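You operate a simulated robot arm through the tools that you are given. There is no shell and no other tool.

You are at the controls of a simulated robot arm. One attempt, no reset.

## Task
Screw the yellow cover down with the driver and move the housing to the tester's nest.
Fine: its thumb screw tight; switch at IN; the driver arm ends swung aside; socket toward the tester slide.

Only the result counts: the job must be done as asked and must still hold three seconds after the hand-in. Knocking over, shifting, dropping, spilling or breaking anything else fails it. Lids that push on must go on centred and level and be pressed home; caps that screw on are set level and turned clockwise until they are tight.

## Robot
A 7-joint arm with a fingered hand, fixed in place. Base frame: the origin is at the foot of the arm, x ahead of it, y to its left, z up. Lengths are in mm, angles in degrees, forces in N, time in s.
With the tool pointing down near the work surface it reaches from about 360 to 840 mm from the base axis. Its first joint turns from -115.0 to 115.0 degrees. Payload 5 kg.
The TCP is the grasp point between the finger pads, 32 mm short of the fingertips. In the tool frame z runs along the fingers and y along their closing line. Largest opening 160 mm; the body of the gripper starts 89 mm behind the TCP. The gripper is a hand of 4 fingers: y runs from the thumb to the fingers, the wrist lies at [0, 0, -267] in the tool frame, and closing takes about 1.5 s.
Orientation is told as [roll, pitch, yaw] about the base's x, y, z axes, in that order, counted from this pose: with the fingers straight down and closing along the base's y, the tool's x points along the base's -x, its y along +y and its z along -z.

## Interface
- The arm moves only by the tool drive_tool. Its argument "moves" is text: rows parted by semicolons, each of 6 numbers parted by spaces: the shift along the base's x, y, z in mm, then the turn, a rotation vector about the base's x, y, z in degrees. In form: x y z rx ry rz; .... A call has 1 to 20 rows; each row is the pose to reach, as a shift and turn from the pose commanded when the call began. "jaw" is the finger opening in mm, from 0 to 160, set as the call begins (left out, the last holds). Each row takes 0.2 s and may step no farther than 50 mm and 8.6 degrees from the row before; otherwise, or with a gripper value out of range, the whole call is refused. A pose out of reach is approached as far as the arm can. The call stops where the force on the tool passes 40 N (or 10 N more than at its start, if that is more) or the arm is blocked; 0.2 s more then pass. The fingers move at their own pace (about 108 mm/s each) and stop on an object; they squeeze with about 28 N. The grip force told is the motor's: it shows also when the fingers shut on nothing. Time passes only in rows, and 0.2 s behind the last, so rows that repeat a pose let the fingers close. The reply holds the time, the measured pose of the TCP, the force on the tool along the base axes, the opening and the grip force, in the units named above and with some noise, with the torque about the TCP (base axes, N m) and any sound that the robot's microphone picked up.
- Cameras (640 x 400 px; columns grow to the right, rows downward): "scene" is fixed at [50.1, -651.1, 1827.4]; the picture's right is [0.57, -0.82, 0.00], its down [-0.70, -0.48, -0.53] and it looks along [0.43, 0.30, -0.85] (base axes); focal length 221 px, centre (320, 200). "wrist" rides on the gripper at [80, -4, -114] in the tool frame; the picture's right is [0.05, 1.00, 0.00], its down [-0.82, 0.04, -0.58] and it looks along [-0.58, 0.03, 0.82] (tool axes); focal length 265 px, centre (320, 200). There is no depth. A picture from a camera that has moved, and an enlarged one, comes with that camera's place and axes in the base frame and with its lens.
- grab_frame(camera): a new picture of that camera. The clock stands still meanwhile.
- slide_trunk(by): slides the trunk up (or, below 0, down) by that many mm; the arm rides with it, the base frame stays. It gives what a move gives, with no picture.
- move_fingers(finger1, finger2, finger3, thumb_bend): sets how far each is bent, from 0 (flat) to 1 (curled in); at 0.3 the hand is open as for a grip, at 0.7 the pads meet at the TCP. One left out holds its place. A second passes; each finger stops where it meets its share of the squeeze, and holds until it gets a number again. A gripper value or a shape takes the hand back. It gives what a move gives, with no picture; readings hold the bend of each and the force on the fingers (four entries, about 0 where the hand has none), thumb and palm.
- preshape(shape): the hand has 4 fingers and takes this shape, open, in about a second: jaw (thumb against the fingers, like two jaws); tri (thumb and two fingers); tip (a fingertip pinch); poke (one finger out to press); point (the index stretched); flat (the hand flat); cup (the hand cupped); fist (a fist). The gripper value then closes the fingers along that shape, each until it touches; the sizes above hold for jaw. It gives what a move gives, with no picture.
- close_up(camera, box): a new picture of the part [left, top, right, bottom] of that camera's present view, enlarged. The clock stands still meanwhile.
- hand_in(): hands the job in; it is judged then, once.

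Places have to be worked out from the pictures, the camera data and where the tool is seen. Open the gripper and draw the arm clear of the work before you hand the job in, unless the task says otherwise.

The tools are called after ">>>" by a JSON object that holds its "fn" and its "kwargs". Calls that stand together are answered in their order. drive_tool: Moves the arm, as the interface text tells. Its arguments: {"type":"object","properties":{"moves":{"type":"string"},"jaw":{"type":"number"}},"required":["moves"]} The other tools are called the same way: slide_trunk (by) slides the trunk up or down; preshape (shape) gives the hand a shape; move_fingers (finger1, finger2, finger3, thumb_bend) moves the fingers one by one; grab_frame (camera) takes a picture; close_up (camera, box) takes an enlarged picture of a part of a camera's view; hand_in () hands the job in.

At the start:

```text
t: 0.0
ee_pos: [260.5, -346.9, 1542.2]
tool_rot: [0.0, -0.1, 0.0]
ft_force: [0.2, 0.1, 0.3]
moment: [0.0, -0.01, 0.01]
gripper_width: 159.9
grasp_force: 0.1
shape: jaw
bend: [0.3, 0.3, 0.3, 0.3]
finger forces: [0.0, 0.0, 0.0, 0.0, 0.0, 0.1]
trunk travel left (down, up): [-925.0, 65.0]
```

scene: 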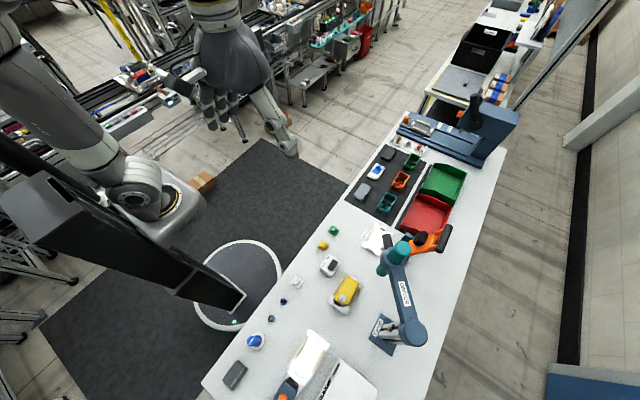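
wrist: 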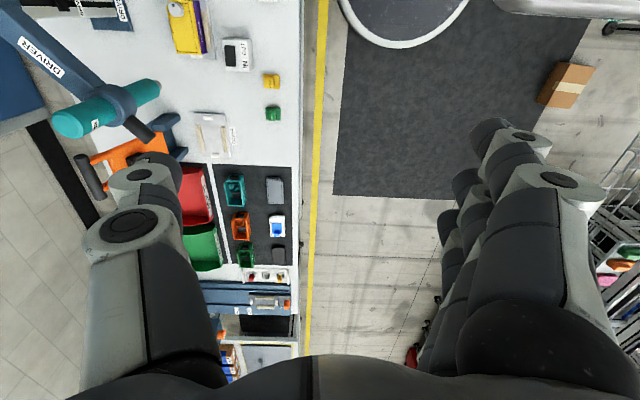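

I start by looking closely at the scene to identify the driver, the yellow-covered housing, the switch and the tester.

>>> {"fn": "close_up", "kwargs": {"camera": "scene", "box": [300, 220, 460, 320]}}

>>> {"fn": "close_up", "kwargs": {"camera": "scene", "box": [340, 80, 540, 220]}}

>>> {"fn": "close_up", "kwargs": {"camera": "scene", "box": [200, 300, 440, 400]}}

>>> {"fn": "close_up", "kwargs": {"camera": "wrist", "box": [0, 0, 310, 194]}}

>>> {"fn": "close_up", "kwargs": {"camera": "wrist", "box": [150, 160, 310, 400]}}

```text
4.00 times, centred on (380, 270) of scene
camera zoom: at [50.1, -651.1, 1827.4], right [0.57, -0.82, 0.0], down [-0.7, -0.48, -0.53], along [0.43, 0.3, -0.85], focal length 883 px, centre (80, -80)
```

zoom: 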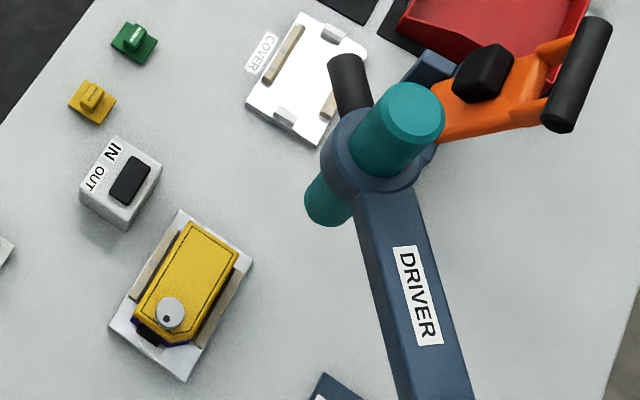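

```text
2.86 times, centred on (440, 150) of scene
camera zoom: at [50.1, -651.1, 1827.4], right [0.57, -0.82, 0.0], down [-0.7, -0.48, -0.53], along [0.43, 0.3, -0.85], focal length 631 px, centre (-23, 343)
```

zoom: 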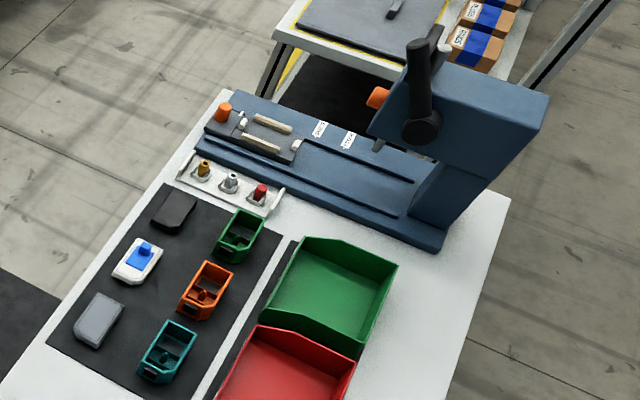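

```text
2.67 times, centred on (320, 350) of scene
camera zoom: at [50.1, -651.1, 1827.4], right [0.57, -0.82, 0.0], down [-0.7, -0.48, -0.53], along [0.43, 0.3, -0.85], focal length 589 px, centre (320, -200)
```

zoom: 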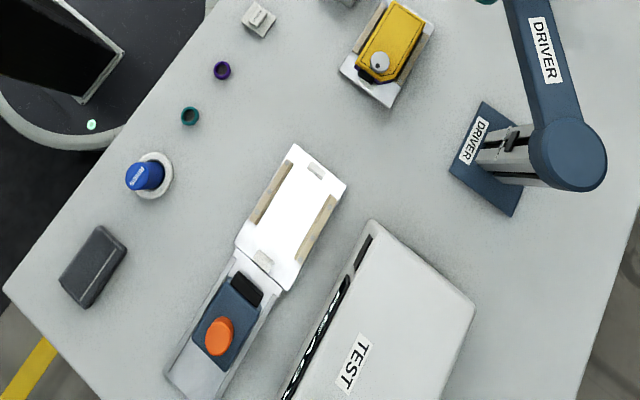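

```text
2.06 times, centred on (155, 97) of wrist
camera zoom: at [179.1, -351.0, 1655.5], right [-0.05, 1.0, 0.0], down [0.82, 0.04, 0.58], along [0.58, 0.03, -0.82], focal length 547 px, centre (660, 412)
```

zoom: 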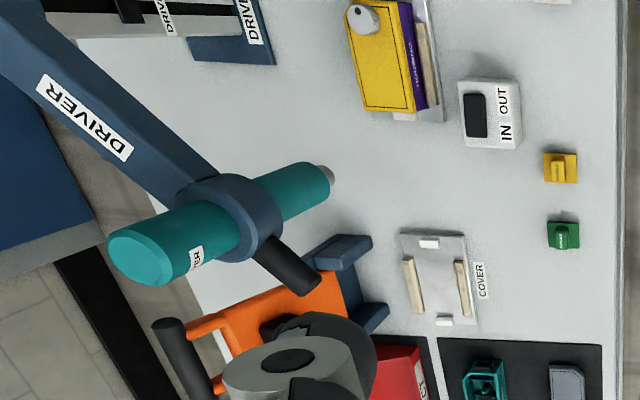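

```text
1.67 times, centred on (230, 280) of wrist
camera zoom: at [179.1, -351.0, 1655.5], right [-0.05, 1.0, 0.0], down [0.82, 0.04, 0.58], along [0.58, 0.03, -0.82], focal length 442 px, centre (470, 67)
```

zoom: 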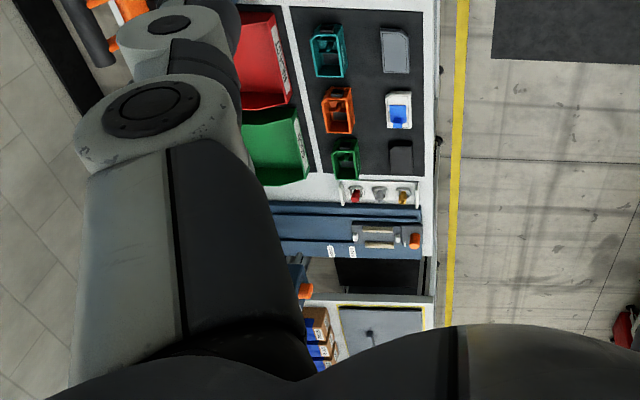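

The housing with the yellow cover sits in a fixture at about (200,-650), the driver arm pivots at about (188,-840) with its head near (340,-719), and the tester lies toward -x. I move the hand back and over the table for a better wrist view.

>>> {"fn": "drive_tool", "kwargs": {"moves": "-33 -21 -10 0 0 0; -66 -42 -20 0 0 0; -99 -63 -30 0 0 0; -132 -84 -40 0 0 0; -165 -105 -50 0 0 0; -198 -126 -60 0 0 0; -231 -147 -70 0 0 0; -264 -168 -80 0 0 0; -297 -189 -90 0 0 0; -330 -213 -100 0 0 0; -330 -213 -100 0 0 0"}}

```text
t: 2.4
ee_pos: [-68.5, -557.7, 1443.4]
tool_rot: [-0.2, 0.0, 0.0]
ft_force: [1.5, 0.2, -1.0]
moment: [-0.02, 0.02, 0.04]
gripper_width: 159.8
grasp_force: 0.1
shape: jaw
bend: [0.3, 0.3, 0.3, 0.3]
finger forces: [0.0, 0.0, 0.0, 0.0, 0.1, 0.0]
trunk travel left (down, up): [-925.0, 65.0]
```

The move went as commanded. Now I take pictures from this pose.

>>> {"fn": "grab_frame", "kwargs": {"camera": "wrist"}}

>>> {"fn": "grab_frame", "kwargs": {"camera": "scene"}}

```text
taken
camera wrist: at [-150.0, -561.8, 1555.7], right [-0.05, 1.0, 0.0], down [0.82, 0.04, 0.58], along [0.58, 0.03, -0.82], focal length 265 px, centre (320, 200)
```

wrist: 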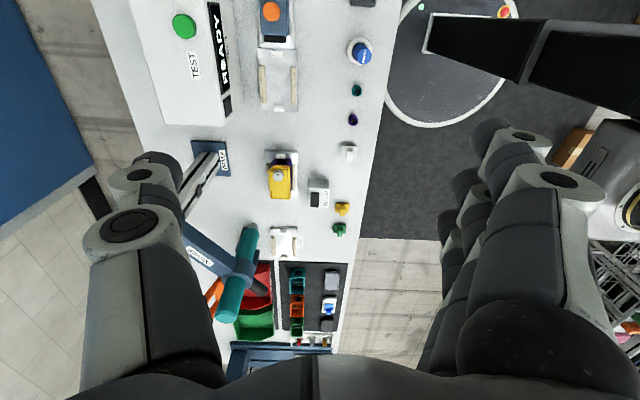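

```text
taken
```

scene: 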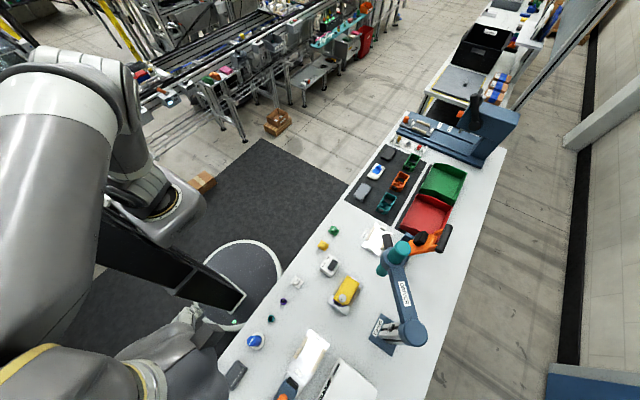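

The wrist view shows the whole work area well. I enlarge the parts that matter.

>>> {"fn": "close_up", "kwargs": {"camera": "wrist", "box": [90, 0, 380, 180]}}

>>> {"fn": "close_up", "kwargs": {"camera": "wrist", "box": [240, 140, 360, 215]}}

>>> {"fn": "close_up", "kwargs": {"camera": "wrist", "box": [170, 130, 330, 330]}}

```text
2.21 times, centred on (235, 90) of wrist
camera zoom: at [-150.0, -561.8, 1555.7], right [-0.05, 1.0, 0.0], down [0.82, 0.04, 0.58], along [0.58, 0.03, -0.82], focal length 586 px, centre (508, 443)
```

zoom: 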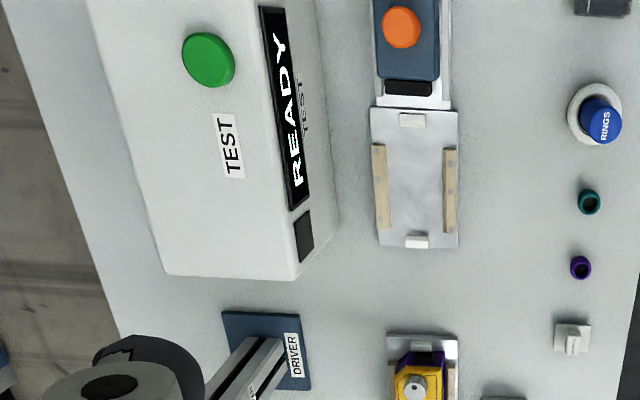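

```text
5.33 times, centred on (300, 178) of wrist
camera zoom: at [-150.0, -561.8, 1555.7], right [-0.05, 1.0, 0.0], down [0.82, 0.04, 0.58], along [0.58, 0.03, -0.82], focal length 1416 px, centre (427, 320)
```

zoom: 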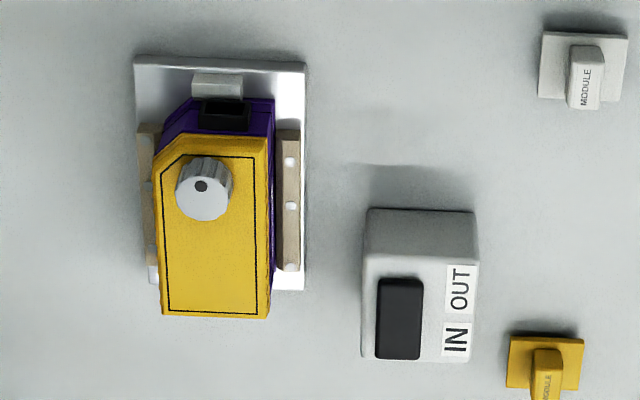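

```text
2.00 times, centred on (250, 230) of wrist
camera zoom: at [-150.0, -561.8, 1555.7], right [-0.05, 1.0, 0.0], down [0.82, 0.04, 0.58], along [0.58, 0.03, -0.82], focal length 531 px, centre (460, 140)
```

zoom: 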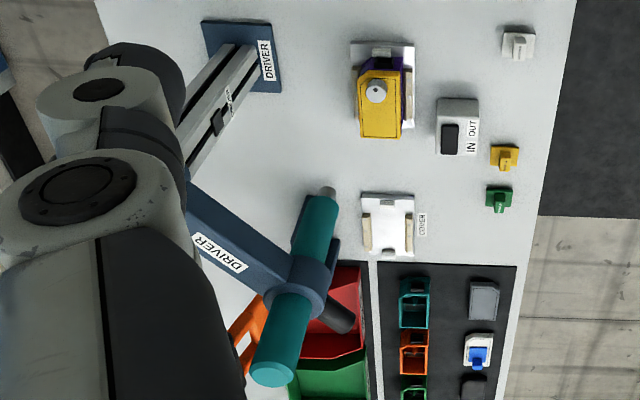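

The housing's socket faces -x (toward where the tester slide will be relative to its nest), and the nest is the white plate next to the orange-button slide. I go closer to read the switch and see the cover and screw.

>>> {"fn": "drive_tool", "kwargs": {"moves": "25 2 -38 0 0 0; 50 4 -76 0 0 0; 75 6 -114 0 0 0; 100 8 -152 0 0 0; 125 10 -190 0 0 0; 150 12 -228 0 0 0; 175 14 -266 0 0 0; 195 16 -302 0 0 0; 195 16 -302 0 0 0"}}

>>> {"fn": "grab_frame", "kwargs": {"camera": "wrist"}}

```text
t: 4.4
ee_pos: [124.1, -542.4, 1139.1]
tool_rot: [0.0, 0.0, -0.1]
ft_force: [-0.4, 0.1, -0.3]
moment: [-0.04, -0.04, -0.01]
gripper_width: 159.8
grasp_force: 0.0
shape: jaw
bend: [0.3, 0.3, 0.3, 0.3]
finger forces: [0.0, 0.0, 0.1, 0.1, 0.1, 0.1]
trunk travel left (down, up): [-925.0, 65.0]
```

```text
taken
camera wrist: at [43.0, -547.1, 1252.1], right [-0.05, 1.0, 0.0], down [0.82, 0.04, 0.58], along [0.58, 0.03, -0.82], focal length 265 px, centre (320, 200)
```

wrist: 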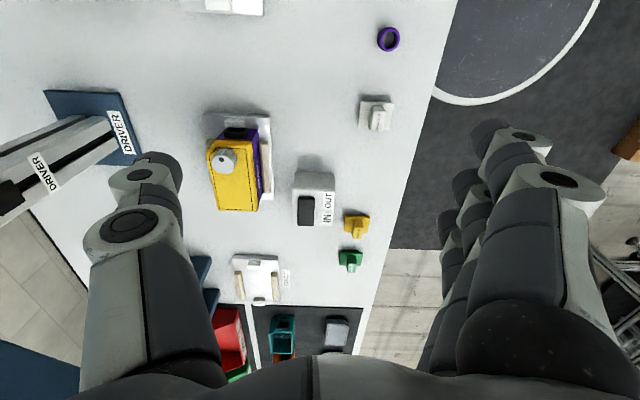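

>>> {"fn": "close_up", "kwargs": {"camera": "wrist", "box": [280, 160, 360, 235]}}

>>> {"fn": "close_up", "kwargs": {"camera": "wrist", "box": [180, 90, 300, 220]}}

>>> {"fn": "close_up", "kwargs": {"camera": "wrist", "box": [0, 80, 160, 230]}}

```text
5.33 times, centred on (320, 198) of wrist
camera zoom: at [43.0, -547.1, 1252.1], right [-0.05, 1.0, 0.0], down [0.82, 0.04, 0.58], along [0.58, 0.03, -0.82], focal length 1416 px, centre (320, 213)
```

zoom: 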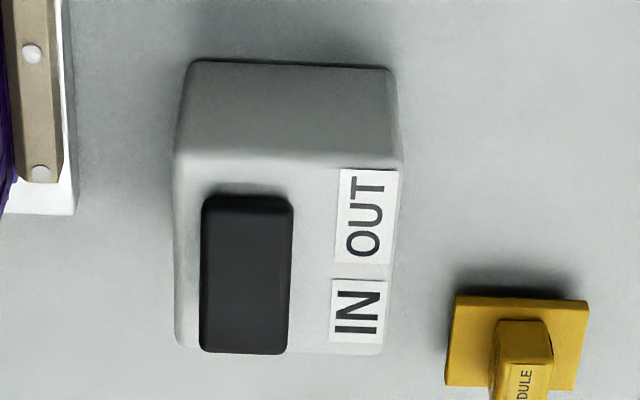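

```text
3.08 times, centred on (240, 155) of wrist
camera zoom: at [43.0, -547.1, 1252.1], right [-0.05, 1.0, 0.0], down [0.82, 0.04, 0.58], along [0.58, 0.03, -0.82], focal length 817 px, centre (566, 338)
```

zoom: 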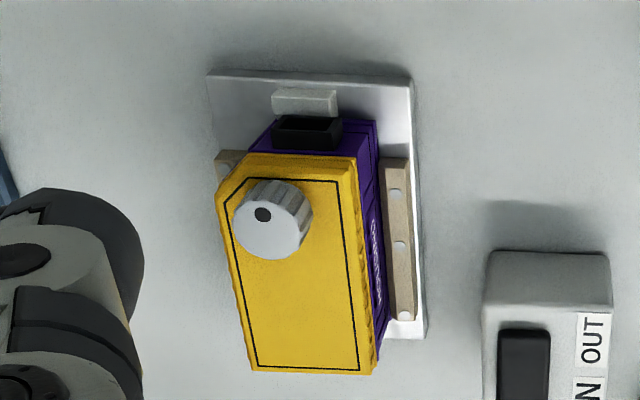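

```text
2.67 times, centred on (80, 155) of wrist
camera zoom: at [43.0, -547.1, 1252.1], right [-0.05, 1.0, 0.0], down [0.82, 0.04, 0.58], along [0.58, 0.03, -0.82], focal length 708 px, centre (960, 320)
```

zoom: 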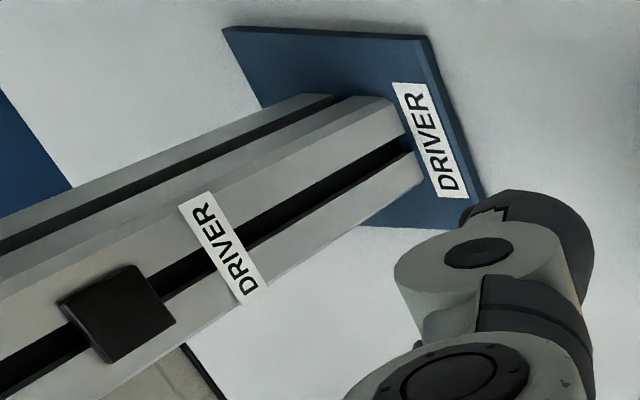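

The rocker looks raised at its IN end (so probably it stands at OUT); I'll verify later from another angle. Next I go up and look at the driver head and handle.

>>> {"fn": "drive_tool", "kwargs": {"moves": "-10 0 45 0 0 0; -20 0 90 0 0 0; -30 0 135 0 0 0; -45 0 180 0 0 0; -65 -40 200 0 0 0; -85 -80 200 0 0 0; -105 -120 200 0 0 0; -125 -156 200 0 0 0; -125 -156 200 0 0 0"}}

>>> {"fn": "grab_frame", "kwargs": {"camera": "wrist"}}

```text
t: 6.4
ee_pos: [3.5, -700.6, 1340.8]
tool_rot: [0.0, 0.0, 0.0]
ft_force: [-0.4, -0.1, 0.3]
moment: [-0.02, 0.05, 0.03]
gripper_width: 159.9
grasp_force: 0.1
shape: jaw
bend: [0.3, 0.3, 0.3, 0.3]
finger forces: [0.0, 0.0, 0.0, 0.1, 0.0, 0.0]
trunk travel left (down, up): [-925.0, 65.0]
```

```text
taken
camera wrist: at [-78.6, -704.9, 1453.4], right [-0.05, 1.0, 0.0], down [0.82, 0.04, 0.58], along [0.58, 0.03, -0.82], focal length 265 px, centre (320, 200)
```

wrist: 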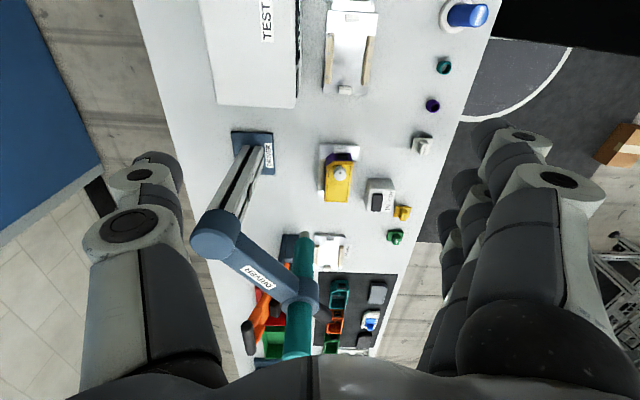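

>>> {"fn": "close_up", "kwargs": {"camera": "wrist", "box": [180, 120, 380, 370]}}

>>> {"fn": "close_up", "kwargs": {"camera": "scene", "box": [360, 220, 460, 360]}}

```text
1.60 times, centred on (280, 245) of wrist
camera zoom: at [-78.6, -704.9, 1453.4], right [-0.05, 1.0, 0.0], down [0.82, 0.04, 0.58], along [0.58, 0.03, -0.82], focal length 425 px, centre (384, 128)
```

zoom: 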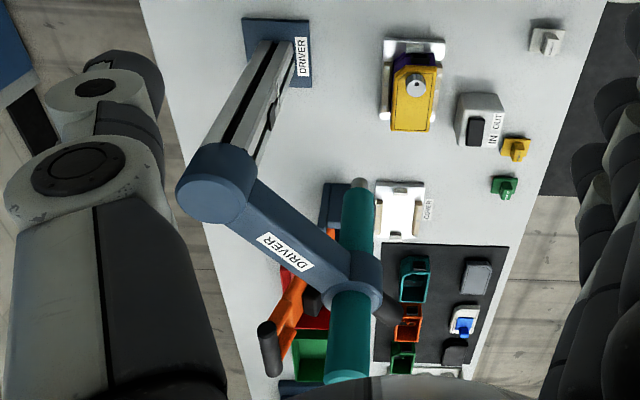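

```text
2.86 times, centred on (410, 290) of scene
camera zoom: at [50.1, -651.1, 1827.4], right [0.57, -0.82, 0.0], down [-0.7, -0.48, -0.53], along [0.43, 0.3, -0.85], focal length 631 px, centre (63, -57)
```

zoom: 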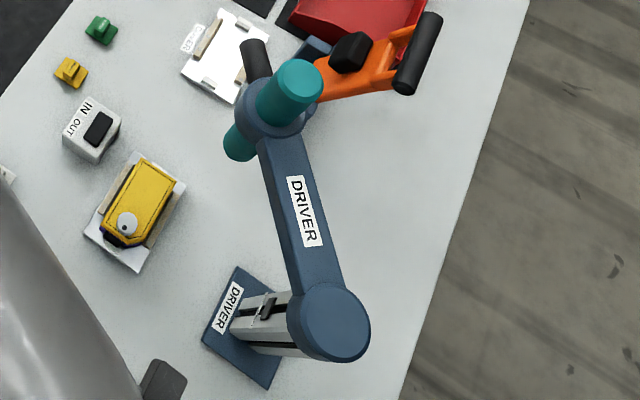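

The handle is a black bar sticking radially out from the collar, ending near (393,-667,1170); the screw top is near (189,-649,980). Now I check the switch from a low oblique view.

>>> {"fn": "drive_tool", "kwargs": {"moves": "0 44 0 0 0 0; 0 88 0 0 0 0; 0 132 0 0 0 0; 0 176 0 0 0 0; 0 220 0 0 0 0; 12 220 -40 0 -4 0; 24 220 -80 0 -8 0; 36 220 -120 0 -12 0; 48 220 -160 0 -16 0; 60 220 -200 0 -20 0; 72 220 -240 0 -24 0; 84 220 -280 0 -27 0; 97 220 -320 0 -30 0; 97 220 -320 0 -30 0"}}

>>> {"fn": "grab_frame", "kwargs": {"camera": "wrist"}}

```text
t: 9.4
ee_pos: [97.1, -477.8, 1021.6]
tool_rot: [0.1, -30.1, 0.0]
ft_force: [0.6, 0.5, 0.0]
moment: [0.01, 0.02, -0.01]
gripper_width: 159.7
grasp_force: 0.1
shape: jaw
bend: [0.3, 0.3, 0.3, 0.3]
finger forces: [0.0, 0.1, 0.0, 0.0, 0.0, 0.0]
trunk travel left (down, up): [-925.0, 65.0]
```

```text
taken
camera wrist: at [-30.0, -482.2, 1078.3], right [-0.04, 1.0, -0.03], down [0.42, 0.04, 0.91], along [0.91, 0.03, -0.42], focal length 265 px, centre (320, 200)
```

wrist: 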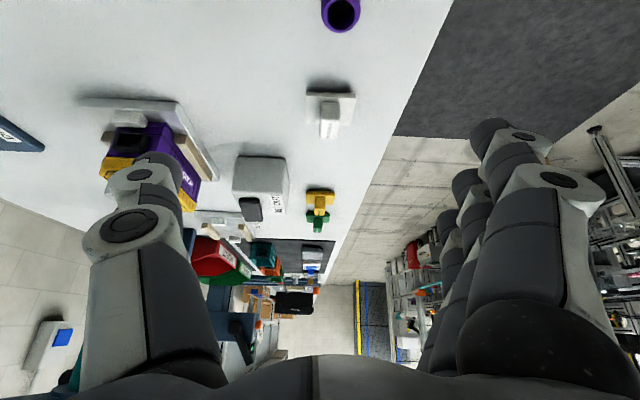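

>>> {"fn": "close_up", "kwargs": {"camera": "wrist", "box": [220, 145, 300, 225]}}

>>> {"fn": "close_up", "kwargs": {"camera": "wrist", "box": [70, 80, 230, 220]}}

```text
5.00 times, centred on (260, 185) of wrist
camera zoom: at [-30.0, -482.2, 1078.3], right [-0.04, 1.0, -0.03], down [0.42, 0.04, 0.91], along [0.91, 0.03, -0.42], focal length 1327 px, centre (620, 275)
```

zoom: 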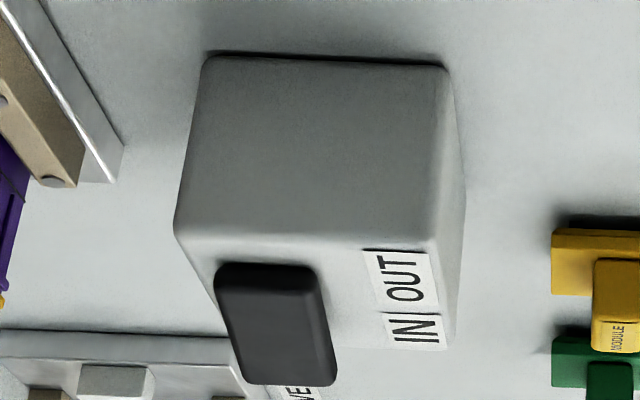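

```text
2.86 times, centred on (150, 150) of wrist
camera zoom: at [-30.0, -482.2, 1078.3], right [-0.04, 1.0, -0.03], down [0.42, 0.04, 0.91], along [0.91, 0.03, -0.42], focal length 758 px, centre (806, 343)
```

zoom: 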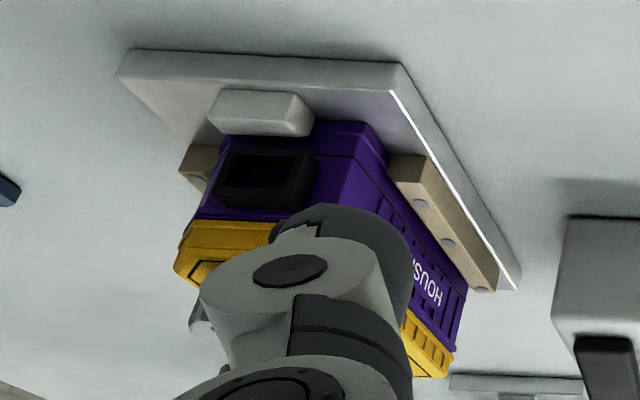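

The rocker's IN end is clearly raised, so the switch is at OUT; I must press the IN end, at about (288,-555), z 963 down to about 949. I level the tool, raise it and make the poke shape to see where the fingertip is.

>>> {"fn": "drive_tool", "kwargs": {"moves": "10 0 25 0 6 0; 20 0 50 0 12 0; 30 0 75 0 18 0; 40 0 100 0 24 0; 50 0 130 0 30 0; 50 0 130 0 30 0"}}

>>> {"fn": "preshape", "kwargs": {"shape": "poke"}}

>>> {"fn": "grab_frame", "kwargs": {"camera": "wrist"}}

>>> {"fn": "grab_frame", "kwargs": {"camera": "scene"}}

```text
t: 10.8
ee_pos: [148.1, -479.6, 1150.9]
tool_rot: [0.0, 0.0, -0.1]
ft_force: [0.0, 0.4, 0.7]
moment: [0.03, -0.04, -0.02]
gripper_width: 159.6
grasp_force: 0.1
shape: jaw
bend: [0.3, 0.3, 0.3, 0.3]
finger forces: [0.0, 0.0, 0.0, 0.0, 0.0, 0.0]
trunk travel left (down, up): [-925.0, 65.0]
```

```text
t: 11.7
ee_pos: [149.3, -479.2, 1150.7]
tool_rot: [0.0, 0.0, -0.1]
ft_force: [0.5, 0.3, 0.3]
moment: [0.0, 0.0, 0.03]
gripper_width: 0.0
grasp_force: 0.1
shape: poke
bend: [1.0, 1.0, 1.0, 0.47]
finger forces: [0.1, 0.1, 0.1, 0.0, 0.0, 0.0]
trunk travel left (down, up): [-925.0, 65.0]
```

```text
taken
camera wrist: at [67.2, -483.9, 1263.5], right [-0.05, 1.0, 0.0], down [0.82, 0.04, 0.58], along [0.58, 0.03, -0.82], focal length 265 px, centre (320, 200)
```

wrist: 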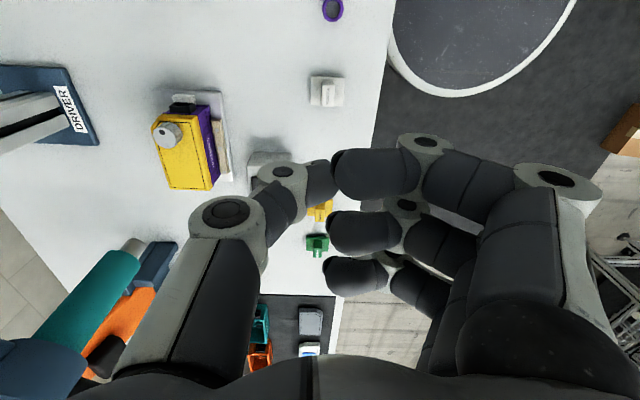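

```text
taken
```

scene: 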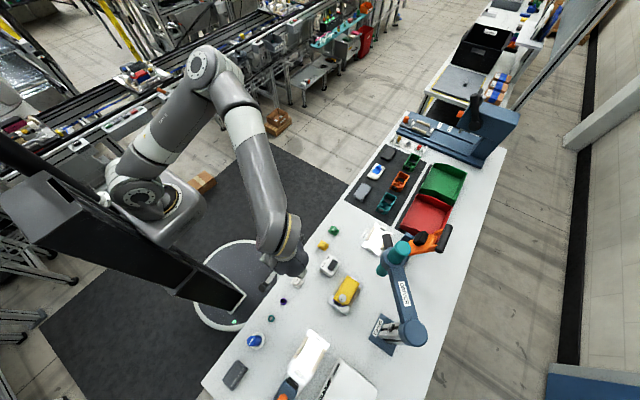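

>>> {"fn": "close_up", "kwargs": {"camera": "wrist", "box": [180, 120, 440, 310]}}

>>> {"fn": "close_up", "kwargs": {"camera": "scene", "box": [240, 190, 360, 300]}}

```text
2.11 times, centred on (310, 215) of wrist
camera zoom: at [67.2, -483.9, 1263.5], right [-0.05, 1.0, 0.0], down [0.82, 0.04, 0.58], along [0.58, 0.03, -0.82], focal length 559 px, centre (341, 168)
```

zoom: 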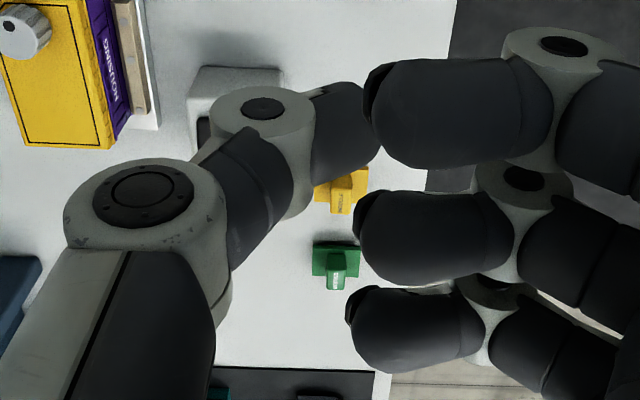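

```text
3.64 times, centred on (300, 245) of scene
camera zoom: at [50.1, -651.1, 1827.4], right [0.57, -0.82, 0.0], down [-0.7, -0.48, -0.53], along [0.43, 0.3, -0.85], focal length 803 px, centre (393, 36)
```

zoom: 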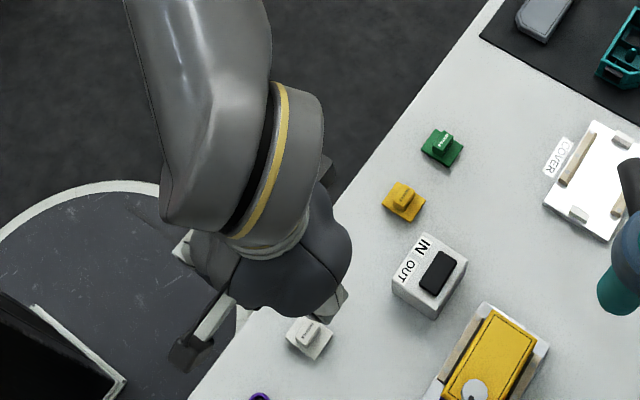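

The poke tip is hidden behind the curled fingers, so I instead set the thumb alone to 0.7 (pad at the TCP, tip 32 mm below it) with the fingers held open.

>>> {"fn": "move_fingers", "kwargs": {"finger1": 0.3, "finger2": 0.3, "finger3": 0.3, "thumb_bend": 0.7}}

>>> {"fn": "grab_frame", "kwargs": {"camera": "wrist"}}

>>> {"fn": "close_up", "kwargs": {"camera": "scene", "box": [240, 190, 360, 300]}}

```text
t: 12.7
ee_pos: [148.8, -479.1, 1151.3]
tool_rot: [0.0, 0.0, 0.0]
ft_force: [-0.4, -1.6, 0.2]
moment: [0.05, -0.02, -0.01]
gripper_width: 92.6
grasp_force: 0.0
shape: fingers
bend: [0.3, 0.3, 0.3, 0.7]
finger forces: [0.0, 0.0, 0.0, 0.0, 0.0, 0.1]
trunk travel left (down, up): [-925.0, 65.0]
```

```text
taken
camera wrist: at [67.2, -483.9, 1263.5], right [-0.05, 1.0, 0.0], down [0.82, 0.04, 0.58], along [0.58, 0.03, -0.82], focal length 265 px, centre (320, 200)
```

wrist: 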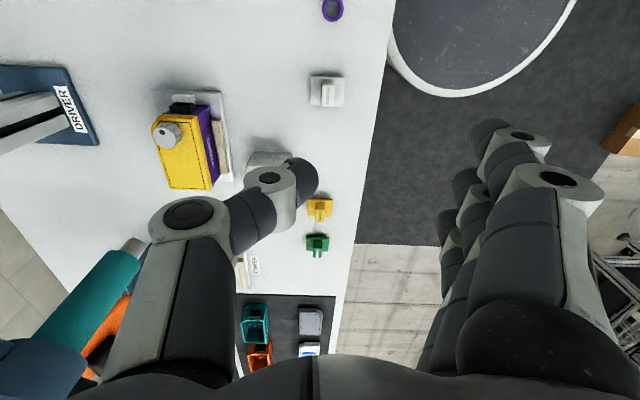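

```text
3.64 times, centred on (300, 245) of scene
camera zoom: at [50.1, -651.1, 1827.4], right [0.57, -0.82, 0.0], down [-0.7, -0.48, -0.53], along [0.43, 0.3, -0.85], focal length 803 px, centre (393, 36)
```

zoom: 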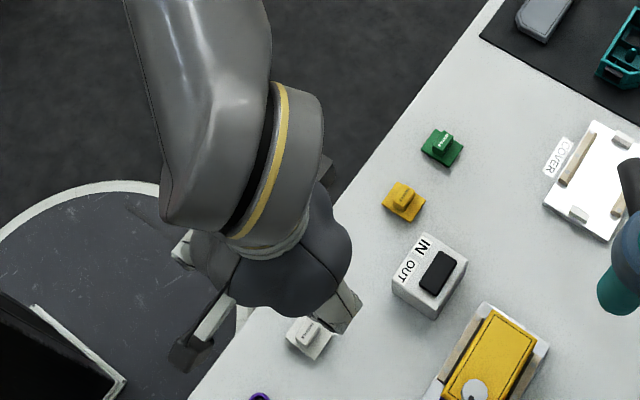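

The thumb tip now sits about 8 mm to -y of the TCP and 32 mm below it. I move it above the IN end of the rocker.

>>> {"fn": "drive_tool", "kwargs": {"moves": "35 -17 -15 0 0 0; 70 -34 -30 0 0 0; 105 -51 -45 0 0 0; 139 -68 -60 0 0 0; 139 -68 -95 0 0 0; 139 -68 -115 0 0 0; 139 -68 -115 0 0 0"}}

>>> {"fn": "grab_frame", "kwargs": {"camera": "wrist"}}

>>> {"fn": "close_up", "kwargs": {"camera": "scene", "box": [280, 200, 400, 310]}}

```text
t: 14.3
ee_pos: [288.7, -548.8, 1037.7]
tool_rot: [0.0, -0.1, 0.0]
ft_force: [-0.6, 0.4, 0.2]
moment: [0.03, 0.04, -0.01]
gripper_width: 92.8
grasp_force: 0.0
shape: fingers
bend: [0.3, 0.3, 0.3, 0.7]
finger forces: [0.0, 0.0, 0.0, 0.1, 0.0, 0.0]
trunk travel left (down, up): [-925.0, 65.0]
```

```text
taken
camera wrist: at [206.4, -552.6, 1150.4], right [-0.05, 1.0, 0.0], down [0.82, 0.04, 0.58], along [0.58, 0.03, -0.82], focal length 265 px, centre (320, 200)
```

wrist: 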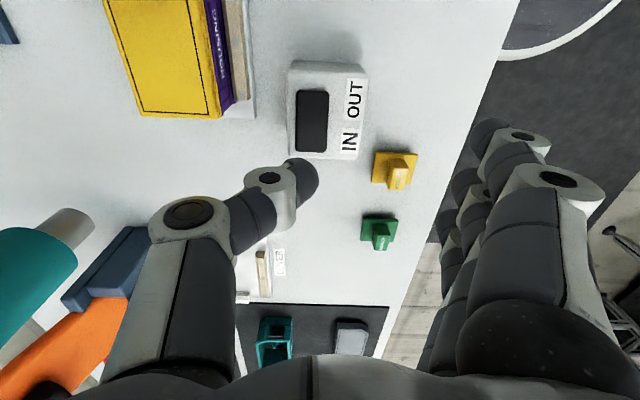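

```text
3.64 times, centred on (340, 255) of scene
camera zoom: at [50.1, -651.1, 1827.4], right [0.57, -0.82, 0.0], down [-0.7, -0.48, -0.53], along [0.43, 0.3, -0.85], focal length 803 px, centre (247, 0)
```

zoom: 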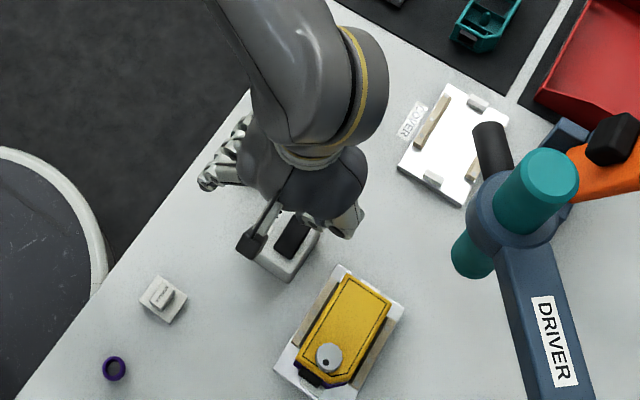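

The thumb tip is just above the rocker's IN end (which I put at about x 291, y -553). I shift slightly and descend in small steps to press it.

>>> {"fn": "drive_tool", "kwargs": {"moves": "-3 4 -15 0 0 0; -3 4 -30 0 0 0; -3 4 -36 0 0 0; -3 4 -40 0 0 0; -3 4 -44 0 0 0; -3 4 -48 0 0 0; -3 4 -51 0 0 0; -3 4 -54 0 0 0; -3 4 -56 0 0 0"}}

```text
t: 15.8
ee_pos: [286.1, -549.3, 992.4]
tool_rot: [-0.7, -0.2, 0.1]
ft_force: [0.5, -2.4, 15.5]
moment: [-0.18, 0.14, 0.03]
gripper_width: 88.6
grasp_force: 8.1
shape: fingers
bend: [0.3, 0.3, 0.3, 0.72]
finger forces: [0.0, 0.0, 0.0, 0.0, 15.8, 0.0]
trunk travel left (down, up): [-925.0, 65.0]
stopped in row 7: the force on the tool passed its limit at 44 N (the readings are from after the stop); the commanded pose is now the measured one
```

The force limit tripped with the tip near z 960. I lift off and check the rocker.

>>> {"fn": "drive_tool", "kwargs": {"moves": "0 0 25 0 0 0; -30 0 60 0 0 0; -60 0 100 0 0 0; -60 0 100 0 0 0"}}

>>> {"fn": "grab_frame", "kwargs": {"camera": "wrist"}}

>>> {"fn": "close_up", "kwargs": {"camera": "wrist", "box": [270, 100, 380, 200]}}

```text
t: 16.8
ee_pos: [226.2, -546.3, 1089.7]
tool_rot: [-0.6, -0.2, 0.1]
ft_force: [0.2, 0.1, -1.0]
moment: [0.01, -0.01, -0.01]
gripper_width: 92.1
grasp_force: 0.0
shape: fingers
bend: [0.3, 0.3, 0.3, 0.7]
finger forces: [0.0, 0.0, 0.1, 0.0, 0.1, 0.0]
trunk travel left (down, up): [-925.0, 65.0]
```

```text
taken
camera wrist: at [145.7, -550.8, 1202.2], right [-0.05, 1.0, -0.01], down [0.81, 0.05, 0.58], along [0.58, 0.02, -0.82], focal length 265 px, centre (320, 200)
```

wrist: 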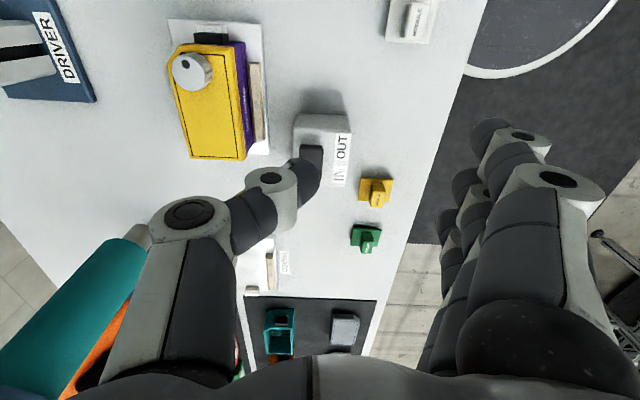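

```text
4.00 times, centred on (325, 150) of wrist
camera zoom: at [145.7, -550.8, 1202.2], right [-0.05, 1.0, -0.01], down [0.81, 0.05, 0.58], along [0.58, 0.02, -0.82], focal length 1062 px, centre (300, 400)
```

zoom: 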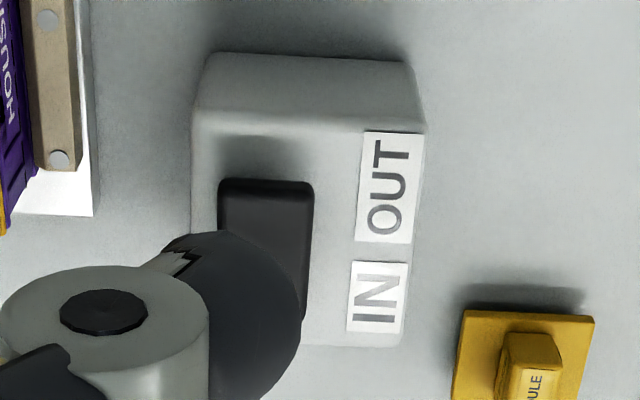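

It looks flipped (OUT end raised, casting a shadow). I go to the low oblique viewpoint to confirm.

>>> {"fn": "drive_tool", "kwargs": {"moves": "-30 20 0 0 -6 0; -60 40 -15 0 -12 0; -90 60 -30 0 -18 0; -115 70 -50 0 -24 0; -129 70 -65 0 -30 0; -129 70 -65 0 -30 0"}}

>>> {"fn": "close_up", "kwargs": {"camera": "wrist", "box": [220, 145, 300, 225]}}

>>> {"fn": "grab_frame", "kwargs": {"camera": "wrist"}}

```text
t: 18.2
ee_pos: [98.4, -476.3, 1026.1]
tool_rot: [-0.6, -30.2, 0.1]
ft_force: [-0.9, 0.2, -0.5]
moment: [0.02, 0.01, 0.01]
gripper_width: 92.2
grasp_force: 0.0
shape: fingers
bend: [0.3, 0.3, 0.3, 0.7]
finger forces: [0.0, 0.0, 0.0, 0.1, 0.1, 0.0]
trunk travel left (down, up): [-925.0, 65.0]
```

```text
5.00 times, centred on (260, 185) of wrist
camera zoom: at [-30.4, -479.5, 1082.8], right [-0.04, 1.0, -0.04], down [0.41, 0.05, 0.91], along [0.91, 0.02, -0.42], focal length 1327 px, centre (620, 275)
```

zoom: 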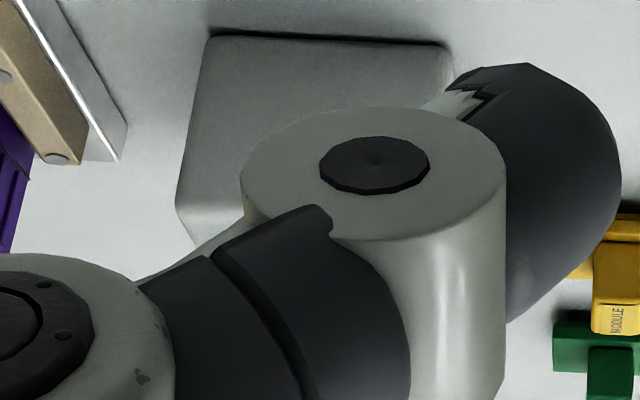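

```text
taken
camera wrist: at [-30.4, -479.5, 1082.8], right [-0.04, 1.0, -0.04], down [0.41, 0.05, 0.91], along [0.91, 0.02, -0.42], focal length 265 px, centre (320, 200)
```

wrist: 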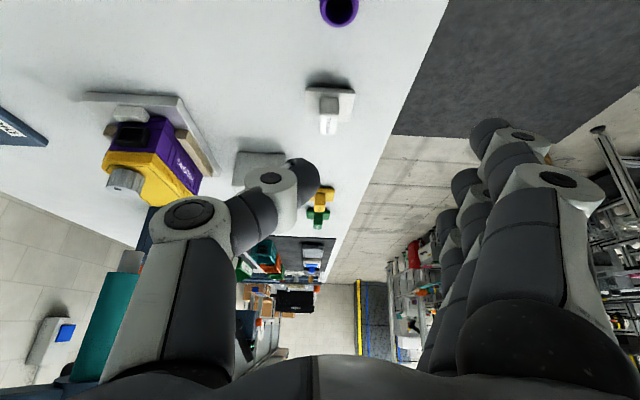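

The thumb hides the switch, so I open the hand to the jaw shape and look again.

>>> {"fn": "preshape", "kwargs": {"shape": "jaw"}}

>>> {"fn": "close_up", "kwargs": {"camera": "wrist", "box": [220, 145, 300, 225]}}

>>> {"fn": "close_up", "kwargs": {"camera": "wrist", "box": [60, 80, 240, 240]}}

>>> {"fn": "close_up", "kwargs": {"camera": "scene", "box": [280, 200, 400, 310]}}

```text
t: 19.1
ee_pos: [97.1, -475.0, 1026.5]
tool_rot: [-0.6, -30.2, 0.2]
ft_force: [-0.4, 0.9, -0.1]
moment: [-0.02, -0.02, 0.01]
gripper_width: 160.0
grasp_force: 0.0
shape: jaw
bend: [0.3, 0.3, 0.3, 0.3]
finger forces: [0.0, 0.0, 0.0, 0.0, 0.0, 0.0]
trunk travel left (down, up): [-925.0, 65.0]
```

```text
5.00 times, centred on (260, 185) of wrist
camera zoom: at [-31.2, -479.9, 1082.9], right [-0.04, 1.0, -0.03], down [0.41, 0.05, 0.91], along [0.91, 0.02, -0.42], focal length 1327 px, centre (620, 275)
```

zoom: 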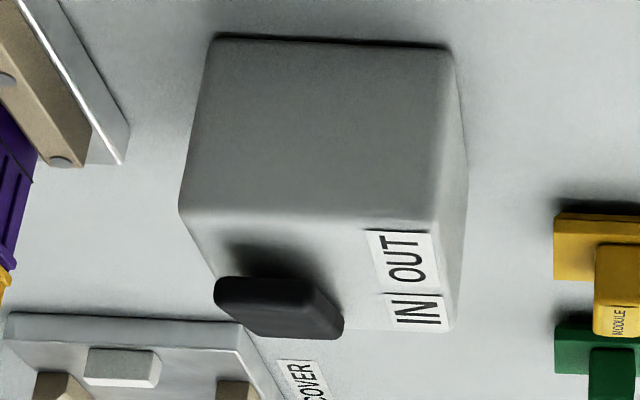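

```text
2.50 times, centred on (150, 160) of wrist
camera zoom: at [-31.2, -479.9, 1082.9], right [-0.04, 1.0, -0.03], down [0.41, 0.05, 0.91], along [0.91, 0.02, -0.42], focal length 664 px, centre (745, 300)
```

zoom: 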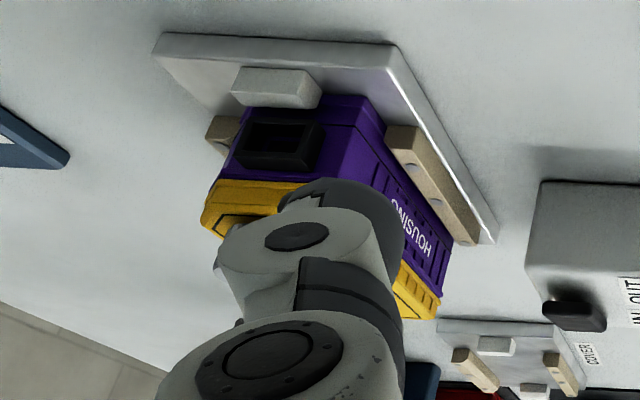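

```text
3.64 times, centred on (340, 255) of scene
camera zoom: at [50.1, -651.1, 1827.4], right [0.57, -0.82, 0.0], down [-0.7, -0.48, -0.53], along [0.43, 0.3, -0.85], focal length 803 px, centre (247, 0)
```

zoom: 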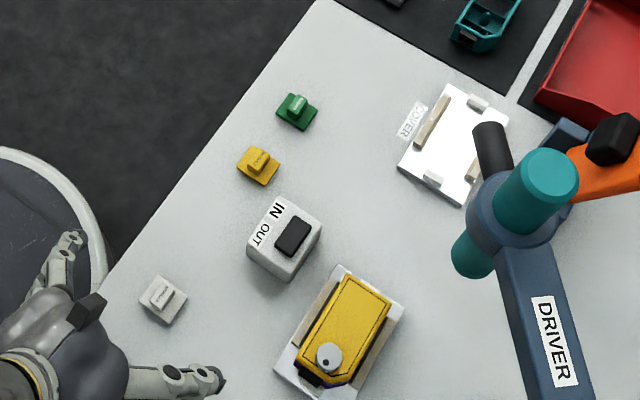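

The switch is now at IN (OUT end raised, shadow under it). Next I raise and level the tool, then yaw it so the camera and hand face the driver handle from outside.

>>> {"fn": "drive_tool", "kwargs": {"moves": "10 5 40 0 5 0; 20 10 80 0 10 0; 30 15 120 0 15 0; 45 20 160 0 20 0; 60 25 200 0 25 0; 80 25 240 0 30 0; 100 25 280 0 30 0; 120 25 315 0 30 0; 120 25 315 0 30 0"}}

>>> {"fn": "drive_tool", "kwargs": {"moves": "10 0 0 0 0 -8.5; 20 0 0 0 0 -17; 30 0 0 0 0 -25.5; 40 0 0 0 0 -34; 50 0 0 0 0 -42.5; 60 0 0 0 0 -51; 70 0 0 0 0 -59.5; 80 0 0 0 0 -68; 90 0 0 0 0 -76.5; 100 0 0 0 0 -85; 110 0 0 0 0 -93.5; 120 0 0 0 0 -102; 130 0 0 0 0 -110.5; 140 0 0 0 0 -119; 150 0 0 0 0 -127.5; 160 0 0 0 0 -136; 160 0 0 0 0 -141; 160 0 0 0 0 -141"}}

```text
t: 21.1
ee_pos: [215.8, -451.7, 1341.5]
tool_rot: [-0.5, -0.3, 0.0]
ft_force: [-0.1, -0.5, -0.5]
moment: [0.0, -0.04, 0.02]
gripper_width: 159.9
grasp_force: 0.1
shape: jaw
bend: [0.3, 0.3, 0.3, 0.3]
finger forces: [0.1, 0.1, 0.1, 0.0, 0.0, 0.1]
trunk travel left (down, up): [-925.0, 65.0]
```

```text
t: 24.9
ee_pos: [72.2, -326.9, 1297.0]
tool_rot: [-0.5, -0.2, -140.8]
ft_force: [-0.2, -0.1, 0.5]
moment: [-0.04, 0.0, 0.01]
gripper_width: 159.9
grasp_force: 0.1
shape: jaw
bend: [0.3, 0.3, 0.3, 0.3]
finger forces: [0.1, 0.1, 0.0, 0.0, 0.1, 0.1]
out of reach, approached as far as the arm can: row 11, 12, 13, 14, 15, 16, 17, 18
trunk travel left (down, up): [-925.0, 65.0]
```

That yaw direction hits a joint limit. I unwind it step by step and see where the arm goes.

>>> {"fn": "drive_tool", "kwargs": {"moves": "0 0 0 0 0 8.5; 0 0 0 0 0 17; 0 0 0 0 0 25.5; 0 0 0 0 0 34; 0 0 0 0 0 42.5; 0 0 0 0 0 51; 0 0 0 0 0 59.5; 0 0 0 0 0 68; 0 0 0 0 0 76.5; 0 0 0 0 0 85"}}

```text
t: 27.1
ee_pos: [74.0, -320.2, 1290.3]
tool_rot: [-0.5, -0.2, -55.8]
ft_force: [0.0, -0.5, 0.0]
moment: [-0.01, 0.02, -0.01]
gripper_width: 159.8
grasp_force: 0.0
shape: jaw
bend: [0.3, 0.3, 0.3, 0.3]
finger forces: [0.0, 0.1, 0.0, 0.0, 0.0, 0.1]
trunk travel left (down, up): [-925.0, 65.0]
```

The arm recovered. I move back out to (300,-480,1340) while turning to a positive yaw of about 39°.

>>> {"fn": "drive_tool", "kwargs": {"moves": "20 -14 5 0 0 8; 40 -28 10 0 0 16; 60 -42 15 0 0 24; 80 -56 20 0 0 32; 100 -70 25 0 0 40; 120 -84 30 0 0 48; 140 -98 35 0 0 56; 160 -112 40 0 0 64; 180 -126 45 0 0 72; 200 -140 50 0 0 80; 215 -150 50 0 0 88; 226 -160 50 0 0 95; 226 -160 50 0 0 95"}}

>>> {"fn": "grab_frame", "kwargs": {"camera": "wrist"}}

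```text
t: 29.9
ee_pos: [301.4, -479.3, 1341.8]
tool_rot: [-0.4, -0.1, 39.3]
ft_force: [-1.2, 0.1, -0.5]
moment: [0.02, -0.02, 0.04]
gripper_width: 160.1
grasp_force: 0.1
shape: jaw
bend: [0.3, 0.3, 0.3, 0.3]
finger forces: [0.0, 0.0, 0.1, 0.0, 0.0, 0.0]
trunk travel left (down, up): [-925.0, 65.0]
```

```text
taken
camera wrist: at [239.4, -532.7, 1454.2], right [-0.67, 0.74, -0.01], down [0.6, 0.55, 0.58], along [0.43, 0.38, -0.81], focal length 265 px, centre (320, 200)
```

wrist: 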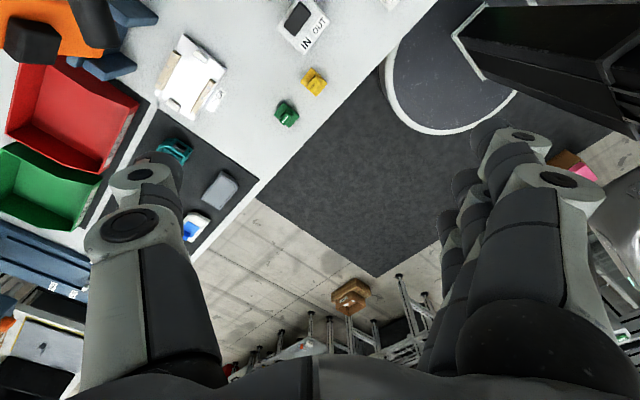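

Yaw +39 works, but then the wrist camera sits right over the driver. I test whether turning on to about +219 (same finger line, camera outside) is reachable.

>>> {"fn": "drive_tool", "kwargs": {"moves": "0 0 0 0 0 8.5; 0 0 0 0 0 17; 0 0 0 0 0 25.5; 0 0 0 0 0 34; 0 0 0 0 0 42.5; 0 0 0 0 0 51; 0 0 0 0 0 59.5; 0 0 0 0 0 68; 0 0 0 0 0 76.5; 0 0 0 0 0 85; 0 0 0 0 0 93.5; 0 0 0 0 0 102; 0 0 0 0 0 110.5; 0 0 0 0 0 119; 0 0 0 0 0 127.5; 0 0 0 0 0 136; 0 0 0 0 0 144.5; 0 0 0 0 0 153; 0 0 0 0 0 161.5; 0 0 0 0 0 170"}}

```text
t: 34.1
ee_pos: [298.9, -479.3, 1339.7]
tool_rot: [-0.5, -0.2, -150.8]
ft_force: [0.3, 1.3, -0.3]
moment: [0.0, 0.0, 0.0]
gripper_width: 159.9
grasp_force: 0.0
shape: jaw
bend: [0.3, 0.3, 0.3, 0.3]
finger forces: [0.0, 0.0, 0.0, 0.1, 0.0, 0.1]
trunk travel left (down, up): [-925.0, 65.0]
```

Reachable. From here I take pictures of the driver from this side before choosing the grip.

>>> {"fn": "grab_frame", "kwargs": {"camera": "wrist"}}

```text
taken
camera wrist: at [367.2, -437.8, 1453.6], right [0.53, -0.85, -0.01], down [-0.69, -0.44, 0.58], along [-0.49, -0.3, -0.81], focal length 265 px, centre (320, 200)
```

wrist: 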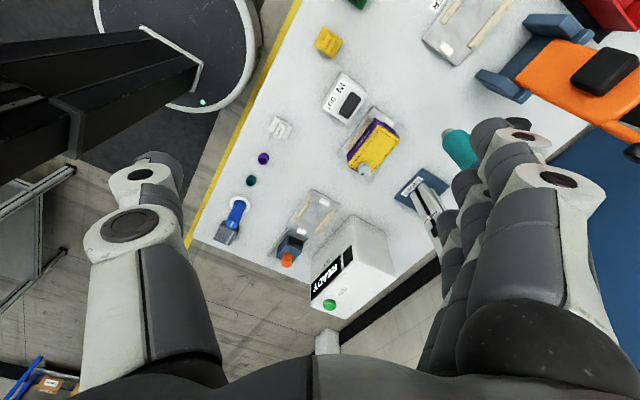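

The driver is hidden by the fingers here. I shift toward +x at this yaw to get a side view of the driver.

>>> {"fn": "drive_tool", "kwargs": {"moves": "45 -14 0 0 0 0; 90 -28 0 0 0 0; 135 -42 0 0 0 0; 180 -56 0 0 0 0; 225 -70 -20 0 0 0; 225 -70 -20 0 0 0"}}

>>> {"fn": "grab_frame", "kwargs": {"camera": "wrist"}}

```text
refused: row 5 steps farther than a row can; nothing moved
```

```text
taken
camera wrist: at [367.2, -437.8, 1453.6], right [0.53, -0.85, -0.01], down [-0.69, -0.44, 0.58], along [-0.49, -0.3, -0.81], focal length 265 px, centre (320, 200)
```

wrist: 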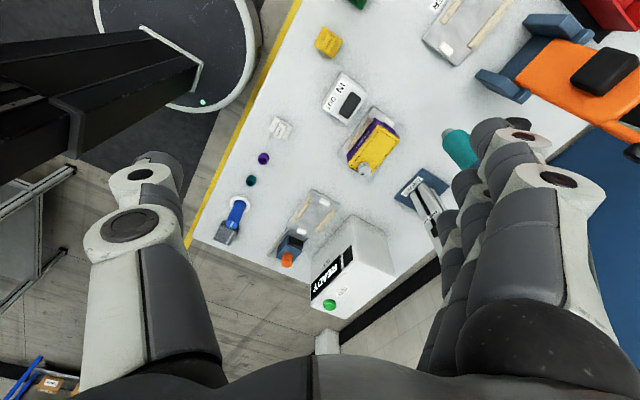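

One row was too long; I repeat with shorter steps.

>>> {"fn": "drive_tool", "kwargs": {"moves": "45 -14 0 0 0 0; 90 -28 0 0 0 0; 135 -42 0 0 0 0; 180 -56 0 0 0 0; 220 -68 -10 0 0 0; 225 -70 -20 0 0 0; 225 -70 -20 0 0 0"}}

>>> {"fn": "grab_frame", "kwargs": {"camera": "wrist"}}

```text
t: 35.7
ee_pos: [526.2, -549.4, 1321.4]
tool_rot: [-0.6, -0.1, -151.0]
ft_force: [0.6, 0.5, 0.8]
moment: [0.01, 0.04, 0.0]
gripper_width: 159.9
grasp_force: 0.0
shape: jaw
bend: [0.3, 0.3, 0.3, 0.3]
finger forces: [0.0, 0.0, 0.1, 0.0, 0.0, 0.0]
trunk travel left (down, up): [-925.0, 65.0]
```

```text
taken
camera wrist: at [594.4, -507.6, 1433.5], right [0.53, -0.85, -0.01], down [-0.69, -0.44, 0.58], along [-0.5, -0.3, -0.81], focal length 265 px, centre (320, 200)
```

wrist: 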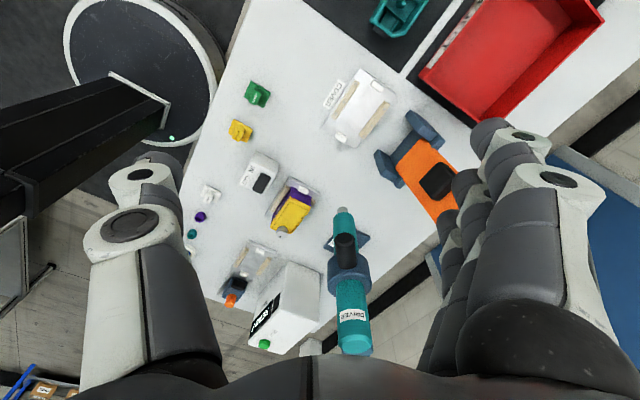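

>>> {"fn": "close_up", "kwargs": {"camera": "wrist", "box": [270, 190, 430, 360]}}

>>> {"fn": "close_up", "kwargs": {"camera": "wrist", "box": [230, 140, 390, 240]}}

```text
2.35 times, centred on (350, 275) of wrist
camera zoom: at [594.4, -507.6, 1433.5], right [0.53, -0.85, -0.01], down [-0.69, -0.44, 0.58], along [-0.5, -0.3, -0.81], focal length 624 px, centre (249, 24)
```

zoom: 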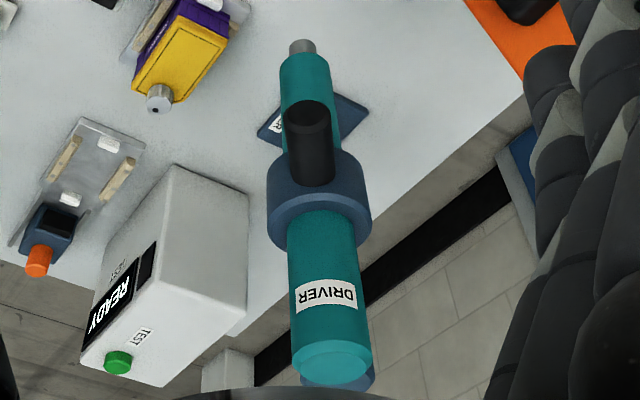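

```text
4.00 times, centred on (310, 190) of wrist
camera zoom: at [594.4, -507.6, 1433.5], right [0.53, -0.85, -0.01], down [-0.69, -0.44, 0.58], along [-0.5, -0.3, -0.81], focal length 1062 px, centre (360, 240)
```

zoom: 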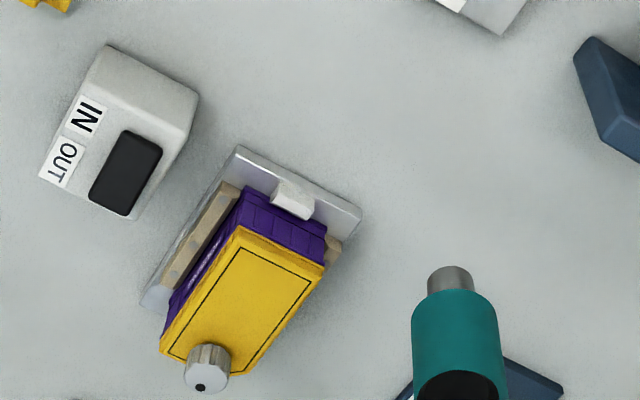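

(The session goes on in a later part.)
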